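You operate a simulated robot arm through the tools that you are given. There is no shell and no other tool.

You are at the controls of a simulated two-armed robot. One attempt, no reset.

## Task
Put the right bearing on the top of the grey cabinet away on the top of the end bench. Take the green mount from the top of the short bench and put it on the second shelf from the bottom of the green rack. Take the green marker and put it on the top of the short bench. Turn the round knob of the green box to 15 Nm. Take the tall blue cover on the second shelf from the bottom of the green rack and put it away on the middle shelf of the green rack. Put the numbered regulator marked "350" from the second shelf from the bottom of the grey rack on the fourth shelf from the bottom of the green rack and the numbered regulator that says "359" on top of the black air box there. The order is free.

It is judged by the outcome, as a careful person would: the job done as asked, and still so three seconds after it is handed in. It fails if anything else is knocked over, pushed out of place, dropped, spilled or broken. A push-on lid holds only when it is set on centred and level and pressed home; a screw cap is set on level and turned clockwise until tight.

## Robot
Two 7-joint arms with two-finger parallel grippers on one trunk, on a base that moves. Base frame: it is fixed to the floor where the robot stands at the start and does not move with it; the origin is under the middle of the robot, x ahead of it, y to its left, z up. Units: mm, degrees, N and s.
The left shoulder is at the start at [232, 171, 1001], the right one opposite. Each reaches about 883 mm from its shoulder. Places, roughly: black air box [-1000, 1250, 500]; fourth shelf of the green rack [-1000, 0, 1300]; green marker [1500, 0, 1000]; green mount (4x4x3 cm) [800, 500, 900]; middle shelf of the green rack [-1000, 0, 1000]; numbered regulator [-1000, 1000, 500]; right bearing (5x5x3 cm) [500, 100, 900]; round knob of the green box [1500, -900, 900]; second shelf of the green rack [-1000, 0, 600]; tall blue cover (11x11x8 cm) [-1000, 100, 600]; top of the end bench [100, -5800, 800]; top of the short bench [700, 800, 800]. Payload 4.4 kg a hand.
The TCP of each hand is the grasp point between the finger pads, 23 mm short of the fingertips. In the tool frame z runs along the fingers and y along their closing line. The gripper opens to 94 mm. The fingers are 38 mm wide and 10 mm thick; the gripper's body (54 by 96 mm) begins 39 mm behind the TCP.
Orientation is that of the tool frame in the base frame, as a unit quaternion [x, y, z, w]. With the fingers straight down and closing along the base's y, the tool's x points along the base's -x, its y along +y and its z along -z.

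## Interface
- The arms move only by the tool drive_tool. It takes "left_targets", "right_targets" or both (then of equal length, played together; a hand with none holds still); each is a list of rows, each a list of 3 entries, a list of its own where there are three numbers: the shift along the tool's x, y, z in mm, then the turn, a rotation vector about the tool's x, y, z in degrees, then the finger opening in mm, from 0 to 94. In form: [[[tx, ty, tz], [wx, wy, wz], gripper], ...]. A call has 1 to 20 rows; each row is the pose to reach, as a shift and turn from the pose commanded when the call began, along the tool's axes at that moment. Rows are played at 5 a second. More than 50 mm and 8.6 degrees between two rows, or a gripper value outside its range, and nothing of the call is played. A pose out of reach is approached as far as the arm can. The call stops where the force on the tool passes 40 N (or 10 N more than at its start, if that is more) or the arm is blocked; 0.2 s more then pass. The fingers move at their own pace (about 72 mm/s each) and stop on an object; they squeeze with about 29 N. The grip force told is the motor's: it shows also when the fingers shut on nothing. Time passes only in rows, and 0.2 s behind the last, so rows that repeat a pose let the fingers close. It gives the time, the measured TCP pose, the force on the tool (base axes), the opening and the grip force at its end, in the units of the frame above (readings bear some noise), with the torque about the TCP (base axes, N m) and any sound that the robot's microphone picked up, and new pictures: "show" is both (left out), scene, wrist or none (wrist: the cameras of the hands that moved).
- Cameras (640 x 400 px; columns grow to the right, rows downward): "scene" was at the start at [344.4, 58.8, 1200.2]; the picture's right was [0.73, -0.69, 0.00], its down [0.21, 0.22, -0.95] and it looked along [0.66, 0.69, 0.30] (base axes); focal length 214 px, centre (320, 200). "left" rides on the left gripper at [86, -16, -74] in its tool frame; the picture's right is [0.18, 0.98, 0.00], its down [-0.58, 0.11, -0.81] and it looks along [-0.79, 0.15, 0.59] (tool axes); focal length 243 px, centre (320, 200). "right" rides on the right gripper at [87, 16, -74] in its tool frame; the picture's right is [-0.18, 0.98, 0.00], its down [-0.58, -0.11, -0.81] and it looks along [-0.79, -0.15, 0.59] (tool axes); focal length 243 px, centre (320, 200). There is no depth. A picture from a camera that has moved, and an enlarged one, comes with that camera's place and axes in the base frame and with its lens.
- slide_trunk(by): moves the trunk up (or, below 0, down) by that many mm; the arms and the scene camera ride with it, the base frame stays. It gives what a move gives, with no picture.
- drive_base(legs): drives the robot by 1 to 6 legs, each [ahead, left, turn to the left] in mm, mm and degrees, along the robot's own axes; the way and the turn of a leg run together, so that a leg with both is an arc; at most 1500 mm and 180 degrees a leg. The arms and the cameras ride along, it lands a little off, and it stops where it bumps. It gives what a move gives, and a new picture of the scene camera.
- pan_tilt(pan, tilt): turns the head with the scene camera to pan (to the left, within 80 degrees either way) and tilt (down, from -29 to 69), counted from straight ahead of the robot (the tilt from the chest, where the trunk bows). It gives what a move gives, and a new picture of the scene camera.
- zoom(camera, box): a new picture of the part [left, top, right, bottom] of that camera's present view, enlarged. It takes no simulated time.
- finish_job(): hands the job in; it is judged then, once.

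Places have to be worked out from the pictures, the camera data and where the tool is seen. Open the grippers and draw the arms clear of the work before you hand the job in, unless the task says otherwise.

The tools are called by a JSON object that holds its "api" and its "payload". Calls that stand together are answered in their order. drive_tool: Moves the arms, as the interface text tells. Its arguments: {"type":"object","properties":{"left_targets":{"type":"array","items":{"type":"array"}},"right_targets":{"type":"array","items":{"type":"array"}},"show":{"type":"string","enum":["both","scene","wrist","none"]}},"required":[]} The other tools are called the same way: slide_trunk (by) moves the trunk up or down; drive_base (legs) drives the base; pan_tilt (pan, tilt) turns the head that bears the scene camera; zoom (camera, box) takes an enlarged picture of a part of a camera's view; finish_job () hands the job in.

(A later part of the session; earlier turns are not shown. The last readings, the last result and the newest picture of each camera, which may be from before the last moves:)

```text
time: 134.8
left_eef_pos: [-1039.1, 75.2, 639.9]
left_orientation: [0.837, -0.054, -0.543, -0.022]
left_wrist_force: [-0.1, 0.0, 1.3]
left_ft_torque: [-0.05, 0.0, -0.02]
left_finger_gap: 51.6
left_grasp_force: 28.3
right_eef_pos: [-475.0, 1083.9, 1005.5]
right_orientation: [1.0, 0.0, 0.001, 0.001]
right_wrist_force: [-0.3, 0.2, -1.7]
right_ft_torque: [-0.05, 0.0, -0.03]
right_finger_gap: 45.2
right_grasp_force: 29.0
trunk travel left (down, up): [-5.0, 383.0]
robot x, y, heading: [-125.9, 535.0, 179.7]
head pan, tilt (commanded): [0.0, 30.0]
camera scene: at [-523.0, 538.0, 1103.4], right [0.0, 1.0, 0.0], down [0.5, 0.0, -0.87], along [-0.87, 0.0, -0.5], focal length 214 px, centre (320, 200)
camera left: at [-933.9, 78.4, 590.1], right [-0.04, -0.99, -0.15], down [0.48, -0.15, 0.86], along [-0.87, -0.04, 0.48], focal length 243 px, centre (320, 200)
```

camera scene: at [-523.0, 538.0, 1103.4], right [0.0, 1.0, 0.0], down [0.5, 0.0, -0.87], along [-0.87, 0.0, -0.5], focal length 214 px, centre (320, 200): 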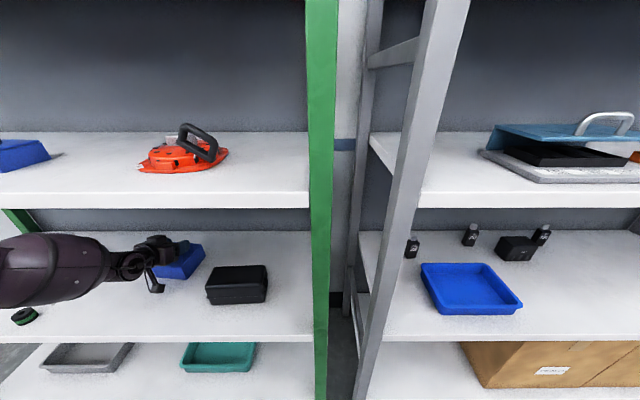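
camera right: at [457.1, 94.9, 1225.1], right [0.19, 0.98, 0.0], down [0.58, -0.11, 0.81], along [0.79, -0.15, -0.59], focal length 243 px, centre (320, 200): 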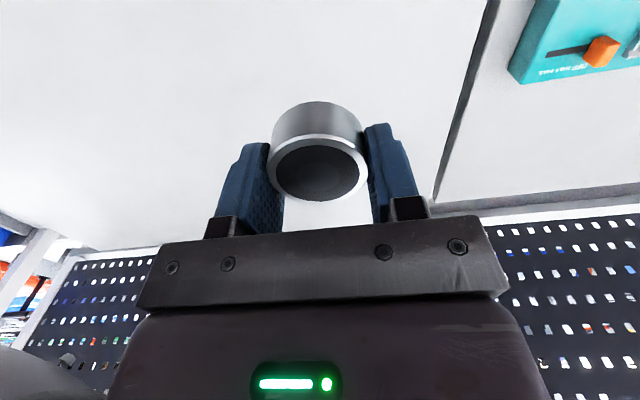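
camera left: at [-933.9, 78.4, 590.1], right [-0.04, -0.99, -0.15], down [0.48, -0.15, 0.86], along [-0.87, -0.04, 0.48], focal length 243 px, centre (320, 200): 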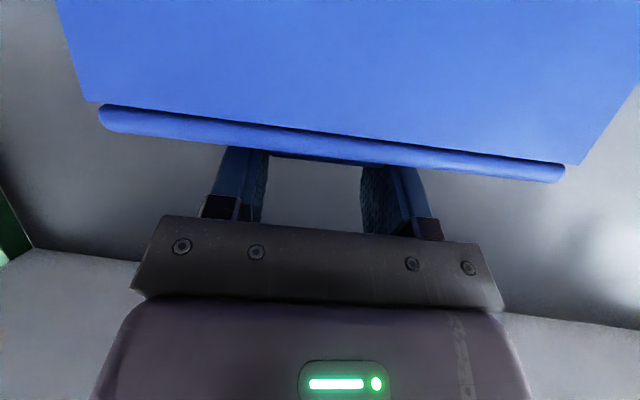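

The handle is gripped at 51.6 mm, but only by its upper half. I'll drag the cover gently forward along the shelf by backing the base, so that I can regrip it properly near the front.

{"api": "drive_base", "payload": {"legs": [[-60, 0, 0]]}}

{"api": "zoom", "payload": {"camera": "left", "box": [0, 0, 640, 400]}}

```text
time: 135.7
left_eef_pos: [-979.9, 75.5, 638.3]
left_orientation: [0.838, -0.055, -0.543, -0.023]
left_wrist_force: [0.7, 0.2, 1.8]
left_ft_torque: [0.15, 0.05, 0.01]
left_finger_gap: 51.5
left_grasp_force: 29.2
right_eef_pos: [-416.1, 1084.2, 1005.7]
right_orientation: [1.0, 0.0, 0.0, -0.001]
right_wrist_force: [-0.8, 0.6, -0.9]
right_ft_torque: [-0.03, 0.0, 0.0]
right_finger_gap: 45.1
right_grasp_force: 28.9
trunk travel left (down, up): [-5.0, 383.0]
robot x, y, heading: [-66.1, 530.9, 179.9]
head pan, tilt (commanded): [0.0, 30.0]
camera scene: at [-464.1, 537.7, 1103.5], right [0.0, 1.0, 0.0], down [0.5, 0.0, -0.87], along [-0.87, 0.0, -0.5], focal length 214 px, centre (320, 200)
```

scene: 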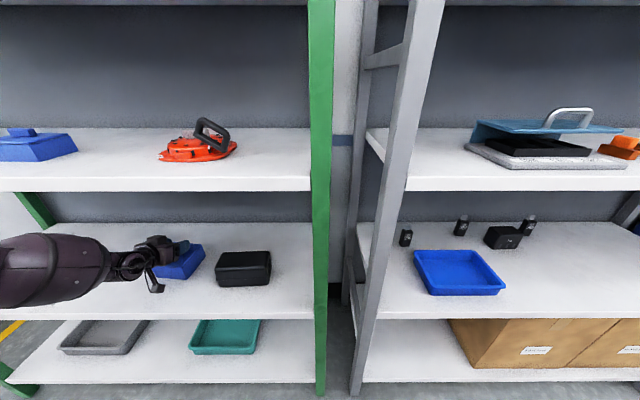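

```text
1.00 times, centred on (320, 200) of left (not enlarged: the box is as wide or as high as the picture)
camera zoom: at [-875.0, 78.3, 590.1], right [-0.04, -0.99, -0.15], down [0.48, -0.15, 0.86], along [-0.87, -0.04, 0.48], focal length 243 px, centre (320, 200)
```

zoom: 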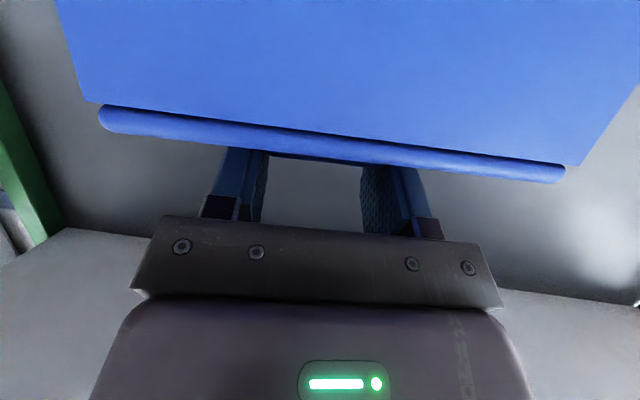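

The cover slides along nicely. I drag it another 80 mm towards the front.

{"api": "drive_base", "payload": {"legs": [[-80, 0, 0]]}}

{"api": "zoom", "payload": {"camera": "scene", "box": [80, 180, 320, 330]}}

```text
time: 136.8
left_eef_pos: [-899.5, 75.9, 638.2]
left_orientation: [0.837, -0.055, -0.543, -0.022]
left_wrist_force: [0.8, 0.0, 1.6]
left_ft_torque: [0.06, 0.05, -0.03]
left_finger_gap: 51.6
left_grasp_force: 29.0
right_eef_pos: [-334.7, 1084.3, 1004.9]
right_orientation: [1.0, 0.0, 0.002, -0.001]
right_wrist_force: [0.1, 1.0, -1.2]
right_ft_torque: [0.01, -0.01, -0.03]
right_finger_gap: 45.0
right_grasp_force: 28.8
trunk travel left (down, up): [-5.0, 383.0]
robot x, y, heading: [13.4, 536.7, 179.8]
head pan, tilt (commanded): [0.0, 30.0]
camera scene: at [-382.9, 537.6, 1103.5], right [0.0, 1.0, 0.0], down [0.5, 0.0, -0.87], along [-0.87, 0.0, -0.5], focal length 214 px, centre (320, 200)
```

scene: 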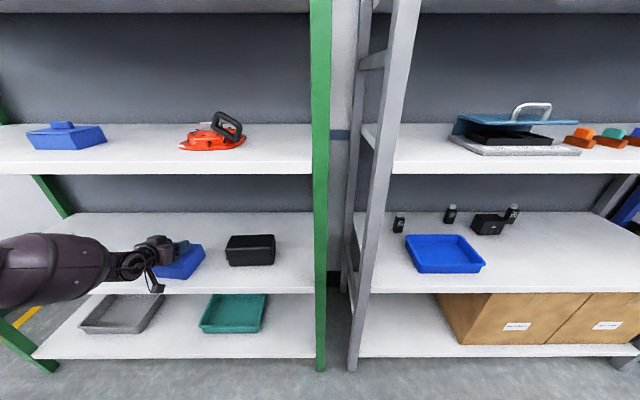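

```text
2.67 times, centred on (200, 255) of scene
camera zoom: at [-382.9, 537.6, 1103.5], right [0.0, 1.0, 0.0], down [0.5, 0.0, -0.87], along [-0.87, 0.0, -0.5], focal length 572 px, centre (640, 53)
```

zoom: 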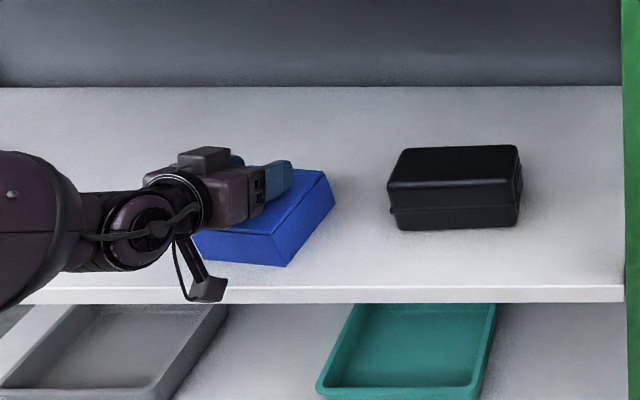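

The cover now sits near the shelf's front. I open, rise clear of the handle, drive in a little for slack, and re-pitch the hand to about 45° for a deeper grip.

{"api": "drive_tool", "payload": {"left_targets": [[[0, 0, 0], [0, 0, 0], 80], [[0, 0, 0], [0, 0, 0], 80], [[-12, 0, -6], [0, 0, 0], 80], [[-24, 0, -11], [0, 0, 0], 80]], "show": "none"}}

{"api": "drive_base", "payload": {"legs": [[50, 0, 0]]}}

{"api": "drive_tool", "payload": {"left_targets": [[[8, 0, -20], [0, 6, 0], 80], [[14, 0, -36], [0, 12, 0], 80], [[18, 0, -46], [0, 18, 0], 80], [[18, 0, -46], [0, 22, 0], 80]], "show": "both"}}

```text
time: 137.8
left_eef_pos: [-898.4, 75.6, 664.6]
left_orientation: [0.838, -0.055, -0.542, -0.024]
left_wrist_force: [-0.1, 0.4, -0.3]
left_ft_torque: [-0.01, 0.0, 0.02]
left_finger_gap: 79.9
left_grasp_force: 0.0
right_eef_pos: [-332.5, 1084.2, 1005.0]
right_orientation: [1.0, 0.0, 0.001, 0.001]
right_wrist_force: [-0.2, 0.4, -0.7]
right_ft_torque: [-0.03, -0.01, 0.02]
right_finger_gap: 45.2
right_grasp_force: 28.7
trunk travel left (down, up): [-5.0, 383.0]
robot x, y, heading: [12.3, 533.5, 179.8]
head pan, tilt (commanded): [0.0, 30.0]
```

```text
time: 138.7
left_eef_pos: [-946.5, 76.1, 662.5]
left_orientation: [0.838, -0.056, -0.542, -0.024]
left_wrist_force: [0.4, 0.5, 0.1]
left_ft_torque: [-0.04, 0.0, -0.01]
left_finger_gap: 79.8
left_grasp_force: 0.0
right_eef_pos: [-381.9, 1083.4, 1004.7]
right_orientation: [1.0, 0.0, 0.002, 0.0]
right_wrist_force: [-0.5, 0.2, -1.0]
right_ft_torque: [0.03, 0.03, 0.0]
right_finger_gap: 44.9
right_grasp_force: 28.6
trunk travel left (down, up): [-5.0, 383.0]
robot x, y, heading: [-32.7, 534.1, 179.4]
head pan, tilt (commanded): [0.0, 30.0]
camera scene: at [-431.3, 537.9, 1103.1], right [0.0, 1.0, 0.0], down [0.5, 0.0, -0.87], along [-0.87, 0.0, -0.5], focal length 214 px, centre (320, 200)
```

scene: 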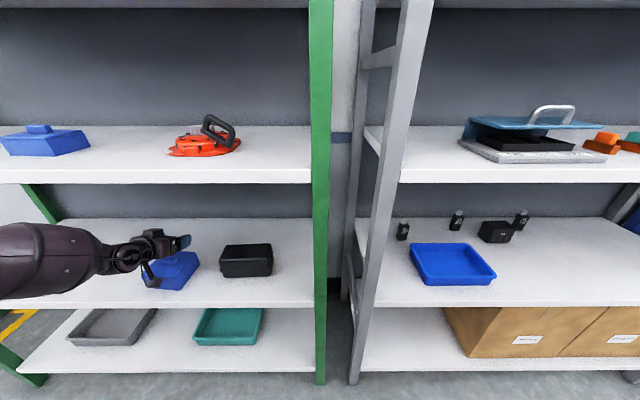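

```text
time: 139.7
left_eef_pos: [-898.3, 70.3, 669.1]
left_orientation: [0.926, -0.059, -0.373, -0.013]
left_wrist_force: [0.9, -0.7, 0.0]
left_ft_torque: [0.0, -0.03, 0.0]
left_finger_gap: 80.0
left_grasp_force: 0.0
right_eef_pos: [-382.0, 1084.9, 1004.5]
right_orientation: [1.0, -0.001, 0.0, 0.001]
right_wrist_force: [0.6, 0.3, -0.5]
right_ft_torque: [0.0, 0.01, 0.03]
right_finger_gap: 45.0
right_grasp_force: 29.4
trunk travel left (down, up): [-5.0, 383.0]
robot x, y, heading: [-33.2, 536.3, 180.1]
head pan, tilt (commanded): [0.0, 30.0]
camera scene: at [-430.6, 538.1, 1103.4], right [0.0, 1.0, 0.0], down [0.5, 0.0, -0.87], along [-0.87, 0.0, -0.5], focal length 214 px, centre (320, 200)
camera left: at [-781.9, 73.6, 661.5], right [0.01, -0.99, -0.11], down [0.13, -0.1, 0.99], along [-0.99, -0.03, 0.12], focal length 243 px, centre (320, 200)
```

scene: 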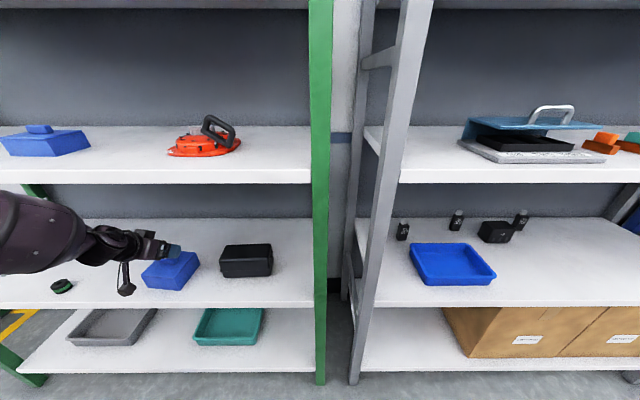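
left: 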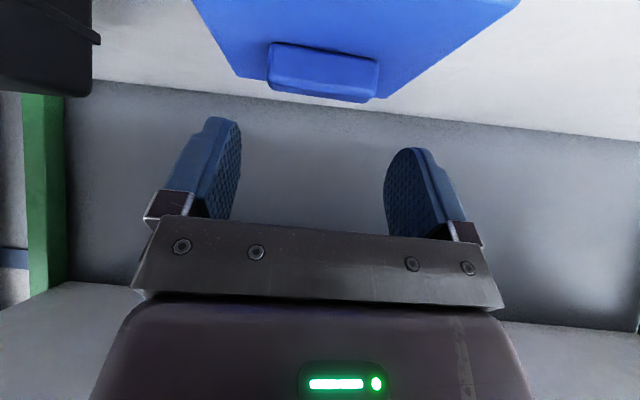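

The handle is now well visible; centre about (-910, 75). I lower onto it in two steps.

{"api": "drive_tool", "payload": {"left_targets": [[[6, -2, 16], [0, 0, 0], 80], [[10, -4, 24], [0, 0, 0], 80], [[12, -4.2, 29], [0, 0, 0], 80], [[13, -4.2, 31.5], [0, 0, 0], 80]], "show": "wrist"}}

```text
time: 140.7
left_eef_pos: [-910.4, 75.5, 638.7]
left_orientation: [0.925, -0.059, -0.375, -0.013]
left_wrist_force: [4.2, -0.9, 14.6]
left_ft_torque: [0.58, -0.14, -0.17]
left_finger_gap: 79.5
left_grasp_force: 0.1
right_eef_pos: [-380.4, 1085.3, 1004.8]
right_orientation: [1.0, 0.0, -0.001, 0.0]
right_wrist_force: [0.6, -0.2, -1.1]
right_ft_torque: [-0.02, 0.02, 0.0]
right_finger_gap: 45.1
right_grasp_force: 29.1
trunk travel left (down, up): [-5.0, 383.0]
robot x, y, heading: [-34.8, 533.6, 179.6]
head pan, tilt (commanded): [0.0, 30.0]
camera left: at [-794.1, 78.1, 631.2], right [0.02, -0.99, -0.11], down [0.13, -0.1, 0.99], along [-0.99, -0.03, 0.13], focal length 243 px, centre (320, 200)
```

left: 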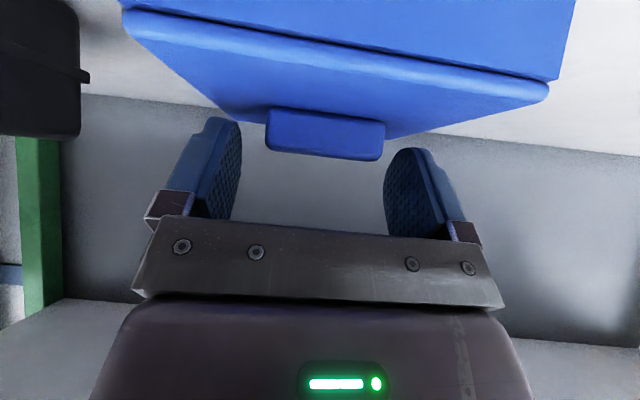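

The fingertips lightly touch the lid, so this is as deep as possible. I rise 1.5 mm and close on the handle.

{"api": "drive_tool", "payload": {"left_targets": [[[-1, 0, -1.5], [0, 0, 0], 80], [[-1, 0, -1.5], [0, 0, 0], 60], [[-1, 0, -1.5], [0, 0, 0], 40], [[-1, 0, -1.5], [0, 0, 0], 40], [[-1, 0, -1.5], [0, 0, 0], 40]], "show": "wrist"}}

```text
time: 141.9
left_eef_pos: [-910.9, 75.5, 638.7]
left_orientation: [0.925, -0.058, -0.375, -0.011]
left_wrist_force: [-3.8, -2.8, 14.7]
left_ft_torque: [0.5, 0.04, 0.2]
left_finger_gap: 51.7
left_grasp_force: 29.0
right_eef_pos: [-381.3, 1085.2, 1006.0]
right_orientation: [1.0, 0.0, 0.0, 0.0]
right_wrist_force: [0.0, 1.0, -1.3]
right_ft_torque: [0.01, 0.0, -0.01]
right_finger_gap: 45.1
right_grasp_force: 28.8
trunk travel left (down, up): [-5.0, 383.0]
robot x, y, heading: [-32.2, 533.1, 179.9]
head pan, tilt (commanded): [0.0, 30.0]
camera left: at [-793.8, 77.8, 631.5], right [0.02, -0.99, -0.11], down [0.13, -0.1, 0.99], along [-0.99, -0.03, 0.13], focal length 243 px, centre (320, 200)
```

left: 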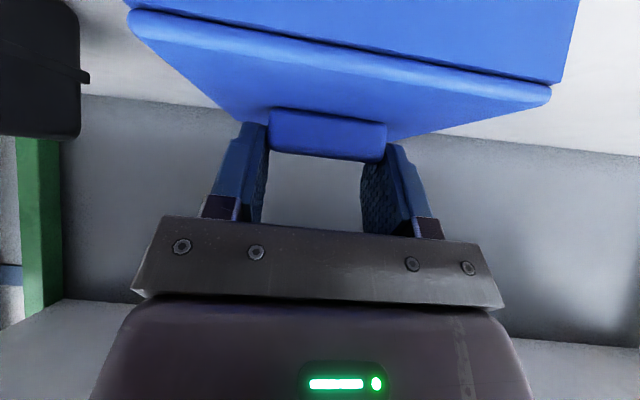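

Gripped across the handle. I lift 25 mm and check that the whole cover comes along.

{"api": "drive_tool", "payload": {"left_targets": [[[-4, 0, -4], [0, 0, 0], 40], [[-10, 0, -11], [0, 0, 0], 40], [[-17, 0.5, -18], [0, 0, 0], 40]], "show": "both"}}

{"api": "zoom", "payload": {"camera": "scene", "box": [80, 180, 320, 330]}}

```text
time: 142.7
left_eef_pos: [-909.0, 75.4, 660.1]
left_orientation: [0.927, -0.059, -0.372, -0.012]
left_wrist_force: [0.4, 0.0, -1.5]
left_ft_torque: [-0.02, 0.01, 0.01]
left_finger_gap: 51.8
left_grasp_force: 28.9
right_eef_pos: [-381.7, 1084.7, 1005.1]
right_orientation: [1.0, 0.0, 0.001, 0.001]
right_wrist_force: [0.4, -0.4, -1.9]
right_ft_torque: [0.0, 0.02, 0.02]
right_finger_gap: 44.9
right_grasp_force: 29.0
trunk travel left (down, up): [-5.0, 383.0]
robot x, y, heading: [-35.1, 535.0, 179.6]
head pan, tilt (commanded): [0.0, 30.0]
camera scene: at [-430.7, 538.0, 1103.3], right [0.0, 1.0, 0.0], down [0.5, 0.0, -0.87], along [-0.87, 0.0, -0.5], focal length 214 px, centre (320, 200)
camera left: at [-794.2, 78.6, 654.1], right [0.01, -0.99, -0.11], down [0.13, -0.1, 0.99], along [-0.99, -0.03, 0.12], focal length 243 px, centre (320, 200)
```

scene: 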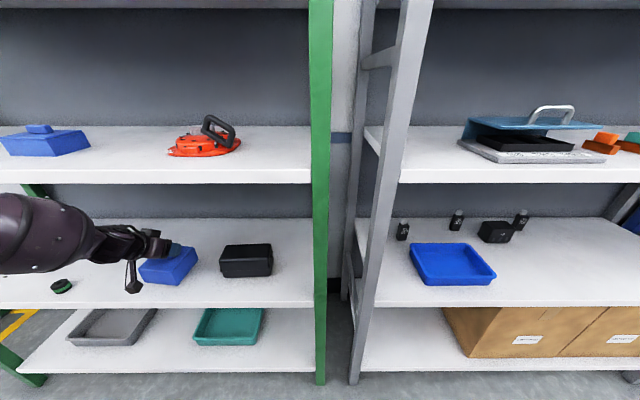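
left: 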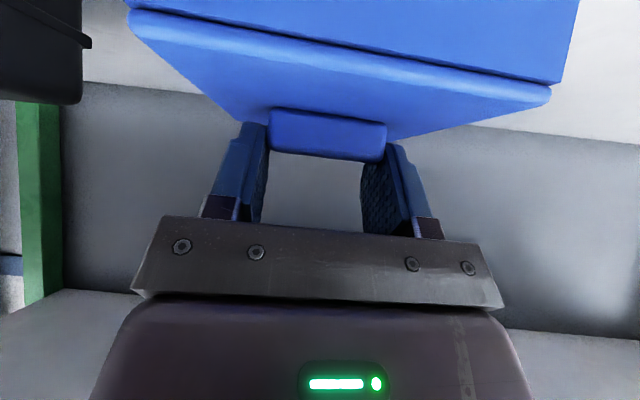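

```text
2.67 times, centred on (200, 255) of scene
camera zoom: at [-430.7, 538.0, 1103.3], right [0.0, 1.0, 0.0], down [0.5, 0.0, -0.87], along [-0.87, 0.0, -0.5], focal length 572 px, centre (640, 53)
```

zoom: 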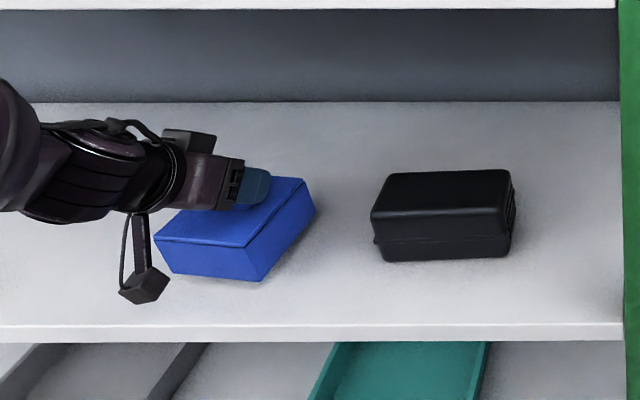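

The whole cover came up with the hand. I draw it back out by retracting the arm, then the base.

{"api": "drive_tool", "payload": {"left_targets": [[[16, -4, -28], [0, 0, 0], 40], [[33, -7, -54], [0, 0, 0], 40], [[49, -10, -80], [0, 0, 0], 40], [[65, -14, -104], [0, 0, 0], 40]], "show": "wrist"}}

{"api": "drive_base", "payload": {"legs": [[-110, 0, 0]]}}

```text
time: 143.7
left_eef_pos: [-787.7, 75.6, 690.9]
left_orientation: [0.926, -0.059, -0.373, -0.012]
left_wrist_force: [0.2, -1.5, -1.8]
left_ft_torque: [-0.02, -0.02, 0.0]
left_finger_gap: 51.7
left_grasp_force: 29.0
right_eef_pos: [-381.5, 1084.6, 1005.9]
right_orientation: [1.0, 0.0, 0.001, 0.0]
right_wrist_force: [-0.5, 0.1, -0.8]
right_ft_torque: [0.02, -0.01, 0.01]
right_finger_gap: 45.0
right_grasp_force: 28.6
trunk travel left (down, up): [-5.0, 383.0]
robot x, y, heading: [-34.6, 535.2, 179.5]
head pan, tilt (commanded): [0.0, 30.0]
camera left: at [-672.9, 78.8, 684.4], right [0.01, -0.99, -0.11], down [0.13, -0.1, 0.99], along [-0.99, -0.03, 0.12], focal length 243 px, centre (320, 200)
```

left: 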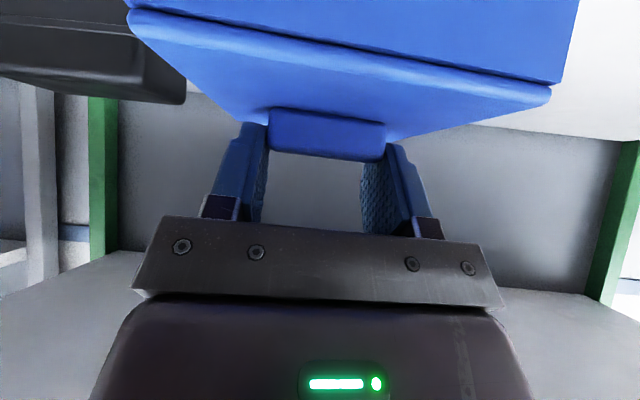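

```text
time: 144.9
left_eef_pos: [-683.3, 75.6, 690.0]
left_orientation: [0.926, -0.058, -0.373, -0.012]
left_wrist_force: [-0.7, 0.1, -1.6]
left_ft_torque: [-0.04, 0.03, 0.03]
left_finger_gap: 51.7
left_grasp_force: 29.7
right_eef_pos: [-276.0, 1083.9, 1004.8]
right_orientation: [1.0, 0.0, 0.001, 0.0]
right_wrist_force: [0.3, -0.1, -1.4]
right_ft_torque: [0.01, 0.03, 0.01]
right_finger_gap: 45.1
right_grasp_force: 29.1
trunk travel left (down, up): [-5.0, 383.0]
robot x, y, heading: [72.9, 531.2, 179.9]
head pan, tilt (commanded): [0.0, 30.0]
camera scene: at [-325.1, 537.4, 1103.7], right [0.0, 1.0, 0.0], down [0.5, 0.0, -0.87], along [-0.87, 0.0, -0.5], focal length 214 px, centre (320, 200)
```

scene: 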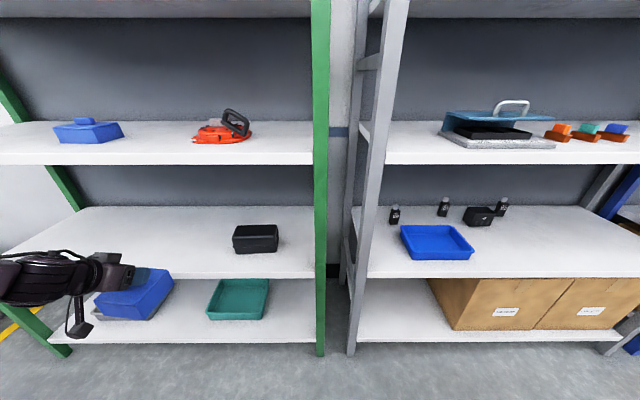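

The cover is free of the rack. The free gap on the middle shelf lies at y ≈ -9 to 183, right above, so I raise the hand by the arm to about z = 1065.

{"api": "drive_tool", "payload": {"left_targets": [[[-27, 1, -31], [0, 0, 0], 40], [[-54, 1, -63], [0, 0, 0], 40], [[-81, 2, -95], [0, 0, 0], 40], [[-109, 2, -126], [0, 0, 0], 40], [[-136, 3, -158], [0, 0, 0], 40], [[-163, 3, -190], [0, 0, 0], 40], [[-190, 4, -221], [0, 0, 0], 40], [[-218, 4, -253], [0, 0, 0], 40], [[-245, 5, -285], [0, 0, 0], 40]], "show": "both"}}

```text
time: 146.9
left_eef_pos: [-663.0, 78.6, 1063.4]
left_orientation: [0.926, -0.058, -0.372, -0.012]
left_wrist_force: [-0.2, -1.0, -0.5]
left_ft_torque: [0.01, -0.02, 0.01]
left_finger_gap: 51.9
left_grasp_force: 29.3
right_eef_pos: [-275.7, 1083.7, 1004.4]
right_orientation: [1.0, 0.0, 0.001, 0.001]
right_wrist_force: [-0.3, -0.4, -1.8]
right_ft_torque: [0.0, 0.02, 0.02]
right_finger_gap: 45.0
right_grasp_force: 28.3
trunk travel left (down, up): [-5.0, 383.0]
robot x, y, heading: [72.5, 534.3, 179.8]
head pan, tilt (commanded): [0.0, 30.0]
camera scene: at [-325.3, 537.7, 1103.6], right [0.0, 1.0, 0.0], down [0.5, 0.0, -0.87], along [-0.87, 0.0, -0.5], focal length 214 px, centre (320, 200)
camera left: at [-546.2, 80.8, 1057.4], right [0.02, -0.99, -0.11], down [0.13, -0.1, 0.99], along [-0.99, -0.03, 0.12], focal length 243 px, centre (320, 200)
```

scene: 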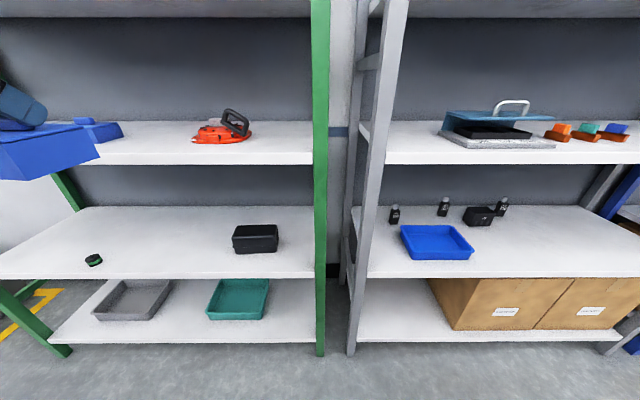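
left: 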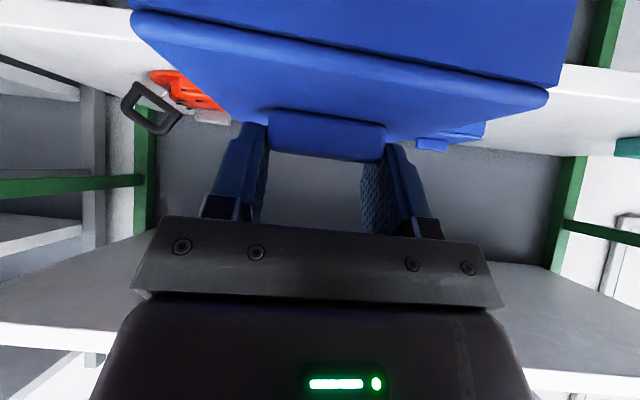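

The cover hangs at the right height. I drive forward 130 mm toward the middle shelf and check clearances.

{"api": "drive_base", "payload": {"legs": [[130, 0, 0]]}}

{"api": "pan_tilt", "payload": {"pan": 40, "tilt": 15}}

{"api": "zoom", "payload": {"camera": "left", "box": [0, 0, 640, 400]}}

```text
time: 148.2
left_eef_pos: [-792.7, 74.8, 1062.4]
left_orientation: [0.926, -0.056, -0.372, -0.011]
left_wrist_force: [0.0, 0.4, -1.6]
left_ft_torque: [-0.02, 0.03, -0.01]
left_finger_gap: 51.5
left_grasp_force: 28.8
right_eef_pos: [-410.9, 1083.7, 1004.2]
right_orientation: [1.0, 0.002, 0.002, 0.0]
right_wrist_force: [-0.7, 0.7, -0.6]
right_ft_torque: [-0.03, -0.02, 0.01]
right_finger_gap: 45.2
right_grasp_force: 29.6
trunk travel left (down, up): [-5.0, 383.0]
robot x, y, heading: [-61.3, 536.2, 180.2]
head pan, tilt (commanded): [0.0, 30.0]
camera scene: at [-457.3, 536.1, 1103.1], right [0.0, 1.0, 0.0], down [0.5, 0.0, -0.87], along [-0.87, 0.0, -0.5], focal length 214 px, centre (320, 200)
```

scene: 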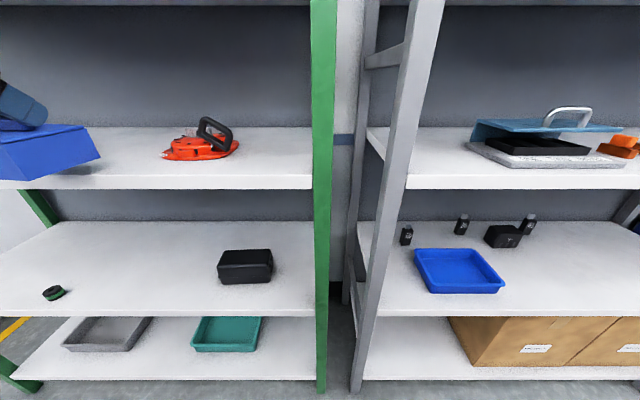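

```text
time: 149.2
left_eef_pos: [-792.2, 75.2, 1063.6]
left_orientation: [0.926, -0.057, -0.373, -0.011]
left_wrist_force: [-0.5, -0.3, -1.8]
left_ft_torque: [0.0, -0.02, 0.01]
left_finger_gap: 51.4
left_grasp_force: 29.3
right_eef_pos: [-411.1, 1083.1, 1004.1]
right_orientation: [1.0, 0.002, 0.001, -0.001]
right_wrist_force: [-0.4, 1.0, -0.9]
right_ft_torque: [0.0, -0.01, -0.01]
right_finger_gap: 45.2
right_grasp_force: 28.9
trunk travel left (down, up): [-5.0, 383.0]
robot x, y, heading: [-59.4, 537.0, 180.2]
head pan, tilt (commanded): [40.0, 15.0]
camera scene: at [-437.9, 476.2, 1127.5], right [-0.64, 0.77, 0.0], down [0.2, 0.17, -0.97], along [-0.74, -0.62, -0.26], focal length 214 px, centre (320, 200)
```

scene: 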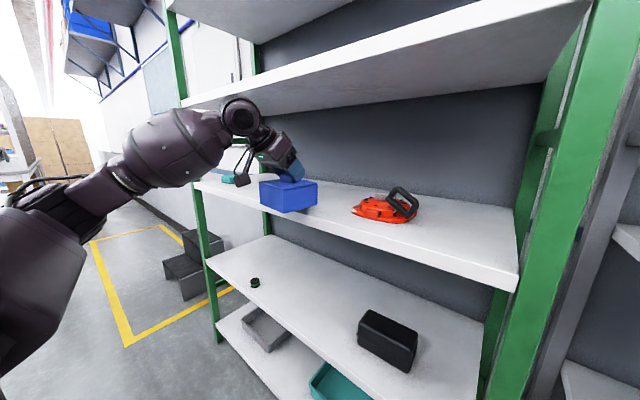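

```text
1.00 times, centred on (320, 200) of left (not enlarged: the box is as wide or as high as the picture)
camera zoom: at [-676.2, 78.5, 1056.5], right [0.02, -0.99, -0.11], down [0.13, -0.1, 0.99], along [-0.99, -0.03, 0.12], focal length 243 px, centre (320, 200)
```

zoom: 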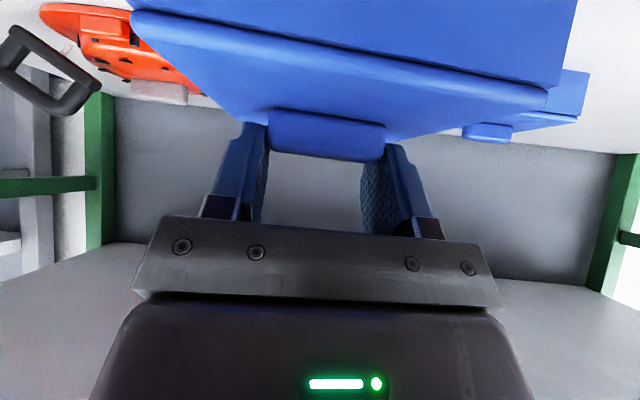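

The side view shows the cover ready to enter above the middle shelf, with free space between the other blue cover and the orange tool. I drive another 97 mm forward.

{"api": "drive_base", "payload": {"legs": [[97, 0, 0]]}}

{"api": "zoom", "payload": {"camera": "left", "box": [0, 0, 640, 400]}}

```text
time: 150.4
left_eef_pos: [-891.7, 74.7, 1062.4]
left_orientation: [0.926, -0.057, -0.372, -0.011]
left_wrist_force: [-0.8, -0.7, -1.3]
left_ft_torque: [0.0, -0.01, 0.01]
left_finger_gap: 51.7
left_grasp_force: 29.4
right_eef_pos: [-509.3, 1082.9, 1004.0]
right_orientation: [1.0, 0.002, 0.001, 0.0]
right_wrist_force: [-0.2, -0.9, -0.6]
right_ft_torque: [0.01, -0.02, 0.01]
right_finger_gap: 45.1
right_grasp_force: 29.2
trunk travel left (down, up): [-5.0, 383.0]
robot x, y, heading: [-157.3, 538.3, 180.1]
head pan, tilt (commanded): [40.0, 15.0]
camera scene: at [-536.7, 476.1, 1127.2], right [-0.64, 0.77, 0.0], down [0.2, 0.17, -0.97], along [-0.74, -0.62, -0.26], focal length 214 px, centre (320, 200)
```

scene: 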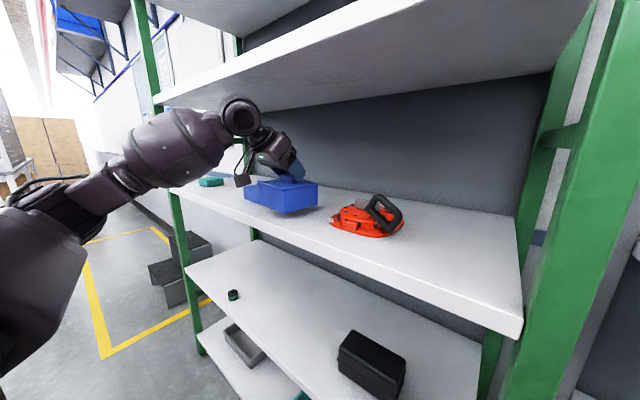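

```text
1.00 times, centred on (320, 200) of left (not enlarged: the box is as wide or as high as the picture)
camera zoom: at [-775.0, 78.4, 1055.8], right [0.02, -0.99, -0.11], down [0.13, -0.1, 0.99], along [-0.99, -0.03, 0.12], focal length 243 px, centre (320, 200)
```

zoom: 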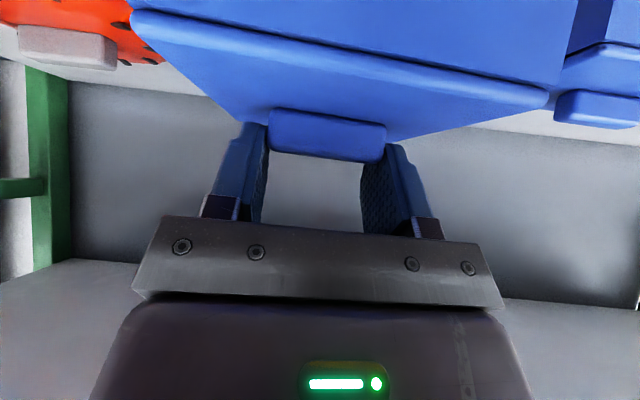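

Aligned, with about 30 mm to the neighbouring blue cover. I lower the cover slowly onto the middle shelf.

{"api": "drive_tool", "payload": {"left_targets": [[[4, 0, 4.3], [0, 0, 0], 40], [[8.3, 0, 8.7], [0, 0, 0], 40], [[9.7, 0, 10.1], [0, 0, 0], 40], [[11, 0, 11.5], [0, 0, 0], 40]], "show": "scene"}}

```text
time: 151.4
left_eef_pos: [-889.2, 75.2, 1048.5]
left_orientation: [0.926, -0.057, -0.372, -0.011]
left_wrist_force: [-0.4, -0.2, -1.0]
left_ft_torque: [0.0, 0.0, 0.01]
left_finger_gap: 51.6
left_grasp_force: 28.9
right_eef_pos: [-508.6, 1082.9, 1005.0]
right_orientation: [1.0, 0.002, 0.001, -0.001]
right_wrist_force: [-0.2, 0.4, -0.8]
right_ft_torque: [0.01, 0.0, 0.01]
right_finger_gap: 45.2
right_grasp_force: 29.3
trunk travel left (down, up): [-5.0, 383.0]
robot x, y, heading: [-158.8, 534.0, 180.2]
head pan, tilt (commanded): [40.0, 15.0]
camera scene: at [-535.9, 476.1, 1127.6], right [-0.64, 0.77, 0.0], down [0.2, 0.17, -0.97], along [-0.74, -0.62, -0.26], focal length 214 px, centre (320, 200)
```

scene: 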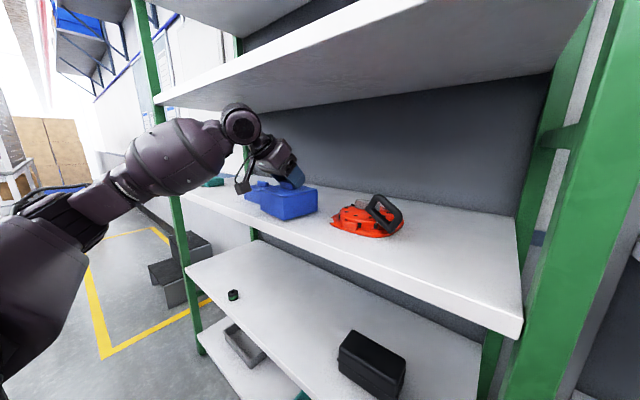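

No contact yet at z = 1048.5. I keep lowering in 2 mm steps.

{"api": "drive_tool", "payload": {"left_targets": [[[1.4, 0, 1.5], [0, 0, 0], 40], [[2.8, 0, 2.9], [0, 0, 0], 40], [[4.2, 0, 4.4], [0, 0, 0], 40]], "show": "none"}}

```text
time: 152.2
left_eef_pos: [-889.9, 74.3, 1040.7]
left_orientation: [0.926, -0.056, -0.373, -0.012]
left_wrist_force: [0.0, -0.9, -1.2]
left_ft_torque: [-0.01, 0.0, -0.02]
left_finger_gap: 51.4
left_grasp_force: 29.0
right_eef_pos: [-509.4, 1083.5, 1004.3]
right_orientation: [1.0, 0.001, 0.0, -0.001]
right_wrist_force: [-0.2, 0.1, -1.3]
right_ft_torque: [0.0, 0.01, -0.03]
right_finger_gap: 44.8
right_grasp_force: 29.0
trunk travel left (down, up): [-5.0, 383.0]
robot x, y, heading: [-158.8, 535.0, 179.8]
head pan, tilt (commanded): [40.0, 15.0]
```

Still no contact at 1040.7; I continue in small steps.

{"api": "drive_tool", "payload": {"left_targets": [[[1.4, 0, 1.4], [0, 0, 0], 40], [[2.1, 0, 2.2], [0, 0, 0], 40], [[2.8, 0, 2.9], [0, 0, 0], 40]], "show": "none"}}

```text
time: 153.0
left_eef_pos: [-890.2, 75.3, 1037.9]
left_orientation: [0.926, -0.057, -0.374, -0.012]
left_wrist_force: [-0.1, 0.0, 6.5]
left_ft_torque: [0.27, -0.24, 0.06]
left_finger_gap: 51.7
left_grasp_force: 29.2
right_eef_pos: [-507.8, 1083.3, 1004.9]
right_orientation: [1.0, 0.001, 0.001, 0.0]
right_wrist_force: [-0.2, 0.6, -0.3]
right_ft_torque: [0.0, -0.01, -0.01]
right_finger_gap: 45.0
right_grasp_force: 29.1
trunk travel left (down, up): [-5.0, 383.0]
robot x, y, heading: [-159.6, 534.4, 180.1]
head pan, tilt (commanded): [40.0, 15.0]
```

Contact at 6.5 N: the cover rests on the middle shelf. I open the fingers and raise the hand clear of the handle.

{"api": "drive_tool", "payload": {"left_targets": [[[0, 0, 0], [0, 0, 0], 60], [[0, 0, 0], [0, 0, 0], 78], [[0, 0, 0], [0, 0, 0], 78], [[-6, 0, -6.5], [0, 0, 0], 78], [[-14, 0, -15], [0, 0, 0], 78], [[-22, 0, -24], [0, 0, 0], 78]], "show": "both"}}

```text
time: 154.4
left_eef_pos: [-889.1, 75.6, 1070.2]
left_orientation: [0.926, -0.057, -0.373, -0.011]
left_wrist_force: [0.3, 0.0, 0.4]
left_ft_torque: [0.01, -0.01, -0.02]
left_finger_gap: 78.0
left_grasp_force: 0.0
right_eef_pos: [-507.2, 1083.4, 1005.0]
right_orientation: [1.0, 0.002, 0.001, 0.0]
right_wrist_force: [-0.4, -0.5, -1.0]
right_ft_torque: [0.04, 0.01, 0.0]
right_finger_gap: 45.2
right_grasp_force: 29.4
trunk travel left (down, up): [-5.0, 383.0]
robot x, y, heading: [-156.8, 533.3, 180.0]
head pan, tilt (commanded): [40.0, 15.0]
camera scene: at [-535.6, 476.3, 1127.7], right [-0.64, 0.77, 0.0], down [0.2, 0.17, -0.97], along [-0.74, -0.62, -0.26], focal length 214 px, centre (320, 200)
camera left: at [-772.6, 78.4, 1063.1], right [0.02, -0.99, -0.11], down [0.13, -0.1, 0.99], along [-0.99, -0.03, 0.12], focal length 243 px, centre (320, 200)
```

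scene: 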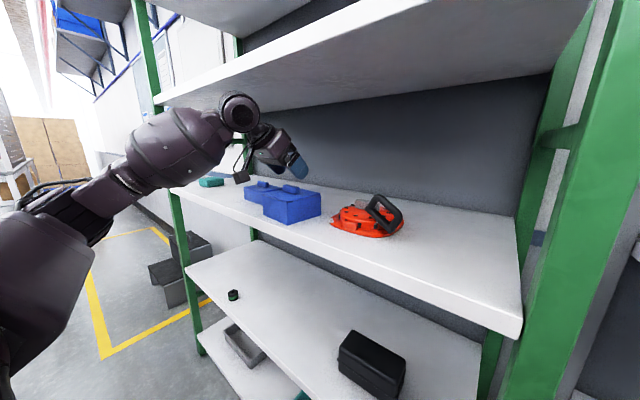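
left: 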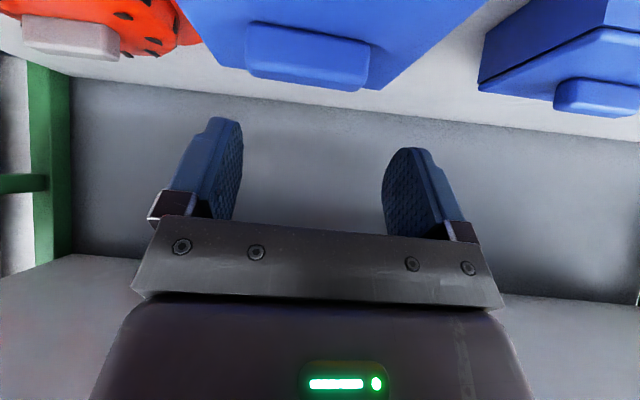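

The cover stands on the middle shelf between its neighbours without touching. I back the base away and turn the head to the grey rack's regulators.

{"api": "drive_base", "payload": {"legs": [[-170, 0, 0]]}}

{"api": "pan_tilt", "payload": {"pan": -25, "tilt": 30}}

{"api": "zoom", "payload": {"camera": "scene", "box": [180, 160, 420, 310]}}

```text
time: 155.8
left_eef_pos: [-723.8, 77.1, 1070.7]
left_orientation: [0.926, -0.058, -0.373, -0.011]
left_wrist_force: [-0.3, -0.6, 0.0]
left_ft_torque: [-0.02, 0.01, 0.03]
left_finger_gap: 78.2
left_grasp_force: 0.0
right_eef_pos: [-338.9, 1083.4, 1004.4]
right_orientation: [1.0, -0.001, 0.001, -0.001]
right_wrist_force: [0.8, -0.4, -1.0]
right_ft_torque: [-0.01, 0.01, 0.01]
right_finger_gap: 45.0
right_grasp_force: 29.1
trunk travel left (down, up): [-5.0, 383.0]
robot x, y, heading: [9.7, 535.6, 179.8]
head pan, tilt (commanded): [40.0, 15.0]
camera scene: at [-369.1, 477.3, 1127.9], right [-0.64, 0.77, 0.0], down [0.2, 0.17, -0.97], along [-0.74, -0.62, -0.26], focal length 214 px, centre (320, 200)
```

scene: 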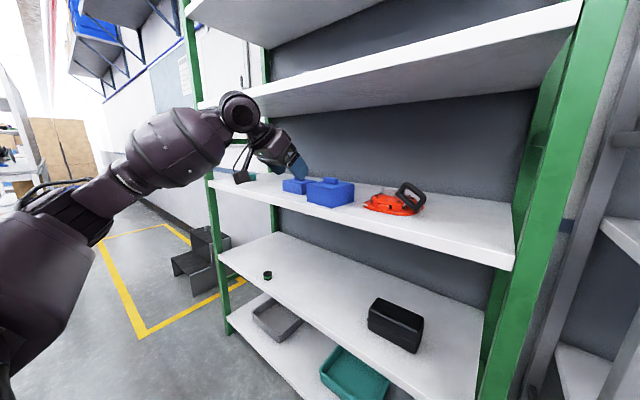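

```text
time: 157.2
left_eef_pos: [-723.7, 76.6, 1068.5]
left_orientation: [0.926, -0.059, -0.373, -0.012]
left_wrist_force: [0.3, -0.6, 0.0]
left_ft_torque: [-0.01, 0.02, 0.0]
left_finger_gap: 77.8
left_grasp_force: 0.0
right_eef_pos: [-339.4, 1083.9, 1004.4]
right_orientation: [1.0, 0.0, 0.001, -0.001]
right_wrist_force: [-0.1, -1.0, -0.7]
right_ft_torque: [0.0, -0.03, 0.0]
right_finger_gap: 45.0
right_grasp_force: 28.7
trunk travel left (down, up): [-5.0, 383.0]
robot x, y, heading: [7.5, 532.3, 179.7]
head pan, tilt (commanded): [-25.0, 30.0]
camera scene: at [-379.8, 575.5, 1103.4], right [0.43, 0.9, 0.0], down [0.45, -0.21, -0.87], along [-0.78, 0.37, -0.5], focal length 214 px, centre (320, 200)
```

scene: 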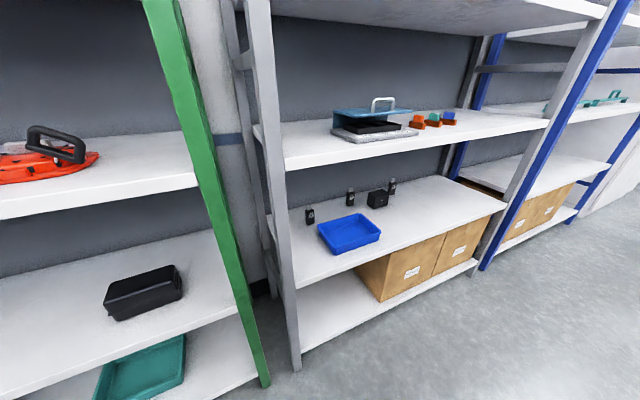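

```text
2.67 times, centred on (300, 235) of scene
camera zoom: at [-379.8, 575.5, 1103.4], right [0.43, 0.9, 0.0], down [0.45, -0.21, -0.87], along [-0.78, 0.37, -0.5], focal length 572 px, centre (373, 107)
```

zoom: 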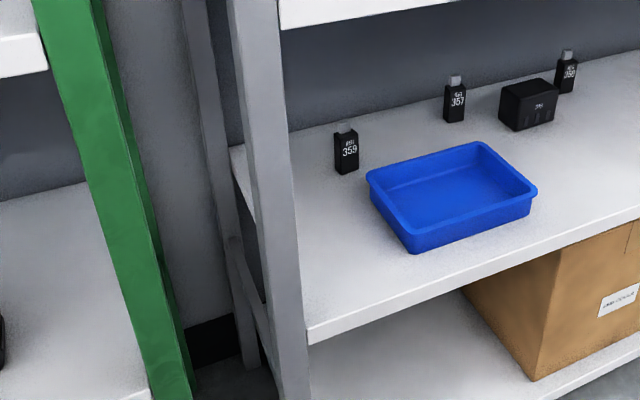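

The regulators 359, 357 and 350 stand on the grey rack's second shelf. I lower and retract the left hand, flatten its pitch, and then drive to the grey rack.

{"api": "drive_tool", "payload": {"left_targets": [[[36, -14, 17], [0, -3, 0], 78], [[72, -28, 34], [0, -6, 0], 78], [[107, -42, 50], [0, -9, 0], 78], [[143, -56, 67], [0, -12, 0], 78], [[179, -70, 84], [0, -15, 0], 78], [[215, -84, 100], [0, -18, 0], 78], [[250, -98, 117], [0, -20, 0], 78]], "show": "none"}}

{"api": "drive_base", "payload": {"legs": [[0, -720, 0.3]]}}

{"api": "pan_tilt", "payload": {"pan": 20, "tilt": 30}}

```text
time: 158.8
left_eef_pos: [-615.9, 159.7, 812.2]
left_orientation: [0.846, -0.056, -0.529, -0.022]
left_wrist_force: [-0.3, 0.1, 0.2]
left_ft_torque: [-0.03, -0.02, -0.02]
left_finger_gap: 78.0
left_grasp_force: 0.0
right_eef_pos: [-338.7, 1082.7, 1005.3]
right_orientation: [1.0, -0.001, 0.001, 0.0]
right_wrist_force: [0.6, -0.2, -1.0]
right_ft_torque: [-0.03, -0.01, 0.0]
right_finger_gap: 45.2
right_grasp_force: 29.3
trunk travel left (down, up): [-5.0, 383.0]
robot x, y, heading: [4.0, 534.2, 179.7]
head pan, tilt (commanded): [-25.0, 30.0]
```

```text
time: 165.5
left_eef_pos: [-612.3, 872.0, 812.0]
left_orientation: [0.848, -0.05, -0.528, -0.019]
left_wrist_force: [1.0, 0.0, -0.6]
left_ft_torque: [0.01, 0.01, -0.01]
left_finger_gap: 78.2
left_grasp_force: 0.0
right_eef_pos: [-348.6, 1799.2, 1004.5]
right_orientation: [1.0, 0.007, 0.0, 0.001]
right_wrist_force: [0.3, -0.2, -0.6]
right_ft_torque: [0.04, 0.02, -0.03]
right_finger_gap: 45.0
right_grasp_force: 29.2
trunk travel left (down, up): [-5.0, 383.0]
robot x, y, heading: [5.6, 1250.9, -179.5]
head pan, tilt (commanded): [-25.0, 30.0]
camera scene: at [-382.0, 1290.8, 1103.4], right [0.41, 0.91, 0.0], down [0.46, -0.21, -0.87], along [-0.79, 0.36, -0.5], focal length 214 px, centre (320, 200)
```

scene: 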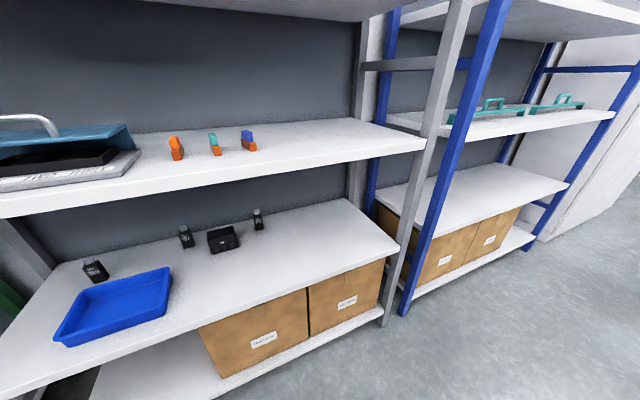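

```text
time: 166.7
left_eef_pos: [-612.0, 872.5, 812.0]
left_orientation: [0.848, -0.05, -0.528, -0.018]
left_wrist_force: [-0.8, 0.2, -0.5]
left_ft_torque: [0.01, 0.02, -0.03]
left_finger_gap: 78.0
left_grasp_force: 0.0
right_eef_pos: [-348.3, 1799.4, 1005.0]
right_orientation: [1.0, 0.008, 0.0, 0.001]
right_wrist_force: [-0.4, -1.1, -1.3]
right_ft_torque: [-0.04, -0.01, 0.04]
right_finger_gap: 45.5
right_grasp_force: 29.3
trunk travel left (down, up): [-5.0, 383.0]
robot x, y, heading: [7.9, 1254.2, -179.3]
head pan, tilt (commanded): [20.0, 30.0]
camera scene: at [-384.4, 1221.6, 1103.4], right [-0.35, 0.94, 0.0], down [0.47, 0.17, -0.87], along [-0.81, -0.3, -0.5], focal length 214 px, centre (320, 200)
```

scene: 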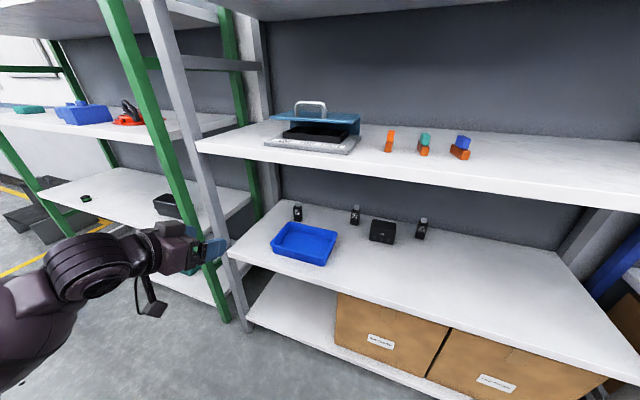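

Good overview from here. I zoom in on the regulators for triangulation with the earlier view.

{"api": "zoom", "payload": {"camera": "scene", "box": [250, 180, 450, 305]}}

```text
3.20 times, centred on (350, 242) of scene
camera zoom: at [-384.4, 1221.6, 1103.4], right [-0.35, 0.94, 0.0], down [0.47, 0.17, -0.87], along [-0.81, -0.3, -0.5], focal length 686 px, centre (224, 64)
```

zoom: 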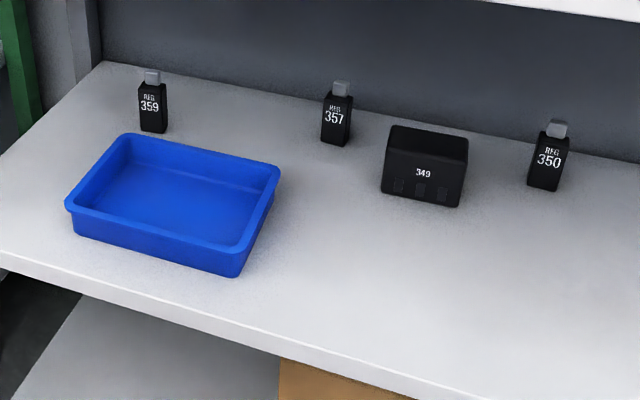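

Triangulated: grey shelf top z≈550, 359 at (-1073, 856), 350 at (-1136, 1361), air box top at z≈609 around (-1090, 1217). The camera under the hand would hit the tray, so I test rolling the hand 180° to carry the camera on top.

{"api": "drive_tool", "payload": {"left_targets": [[[0, 0, -5], [0, 0, -8.5], 78], [[0, 0, -10], [0, 0, -17], 78], [[0, 0, -10], [0, 0, -25.5], 78], [[0, 0, -10], [0, 0, -34], 78], [[0, 0, -10], [0, 0, -42.5], 78], [[0, 0, -10], [0, 0, -51], 78], [[0, 0, -10], [0, 0, -59.5], 78], [[0, 0, -10], [0, 0, -68], 78], [[0, 0, -10], [0, 0, -76.5], 78], [[0, 0, -10], [0, 0, -85], 78], [[0, 0, -10], [0, 0, -93.5], 78], [[0, 0, -10], [0, 0, -102], 78]], "show": "scene"}}

```text
time: 169.2
left_eef_pos: [-603.6, 871.0, 816.9]
left_orientation: [0.571, 0.628, -0.317, -0.423]
left_wrist_force: [-0.5, -0.3, 0.0]
left_ft_torque: [0.03, -0.02, -0.03]
left_finger_gap: 78.2
left_grasp_force: 0.0
right_eef_pos: [-349.1, 1800.1, 1003.7]
right_orientation: [1.0, 0.007, 0.0, 0.0]
right_wrist_force: [-0.8, 0.3, -0.8]
right_ft_torque: [0.0, -0.02, 0.01]
right_finger_gap: 45.1
right_grasp_force: 29.4
trunk travel left (down, up): [-5.0, 383.0]
robot x, y, heading: [4.5, 1252.9, -179.5]
head pan, tilt (commanded): [20.0, 30.0]
camera scene: at [-384.4, 1221.5, 1103.4], right [-0.35, 0.94, 0.0], down [0.47, 0.18, -0.87], along [-0.81, -0.3, -0.5], focal length 214 px, centre (320, 200)
```

scene: 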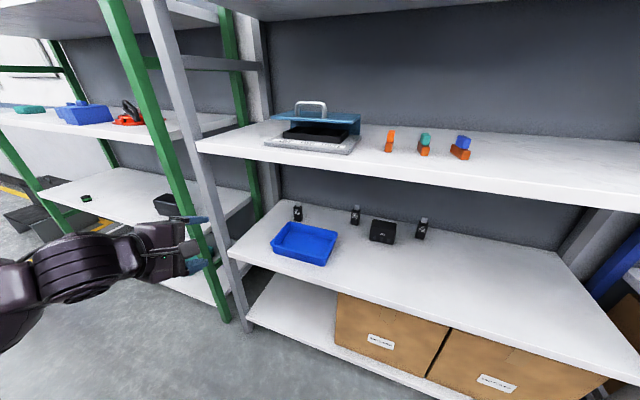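

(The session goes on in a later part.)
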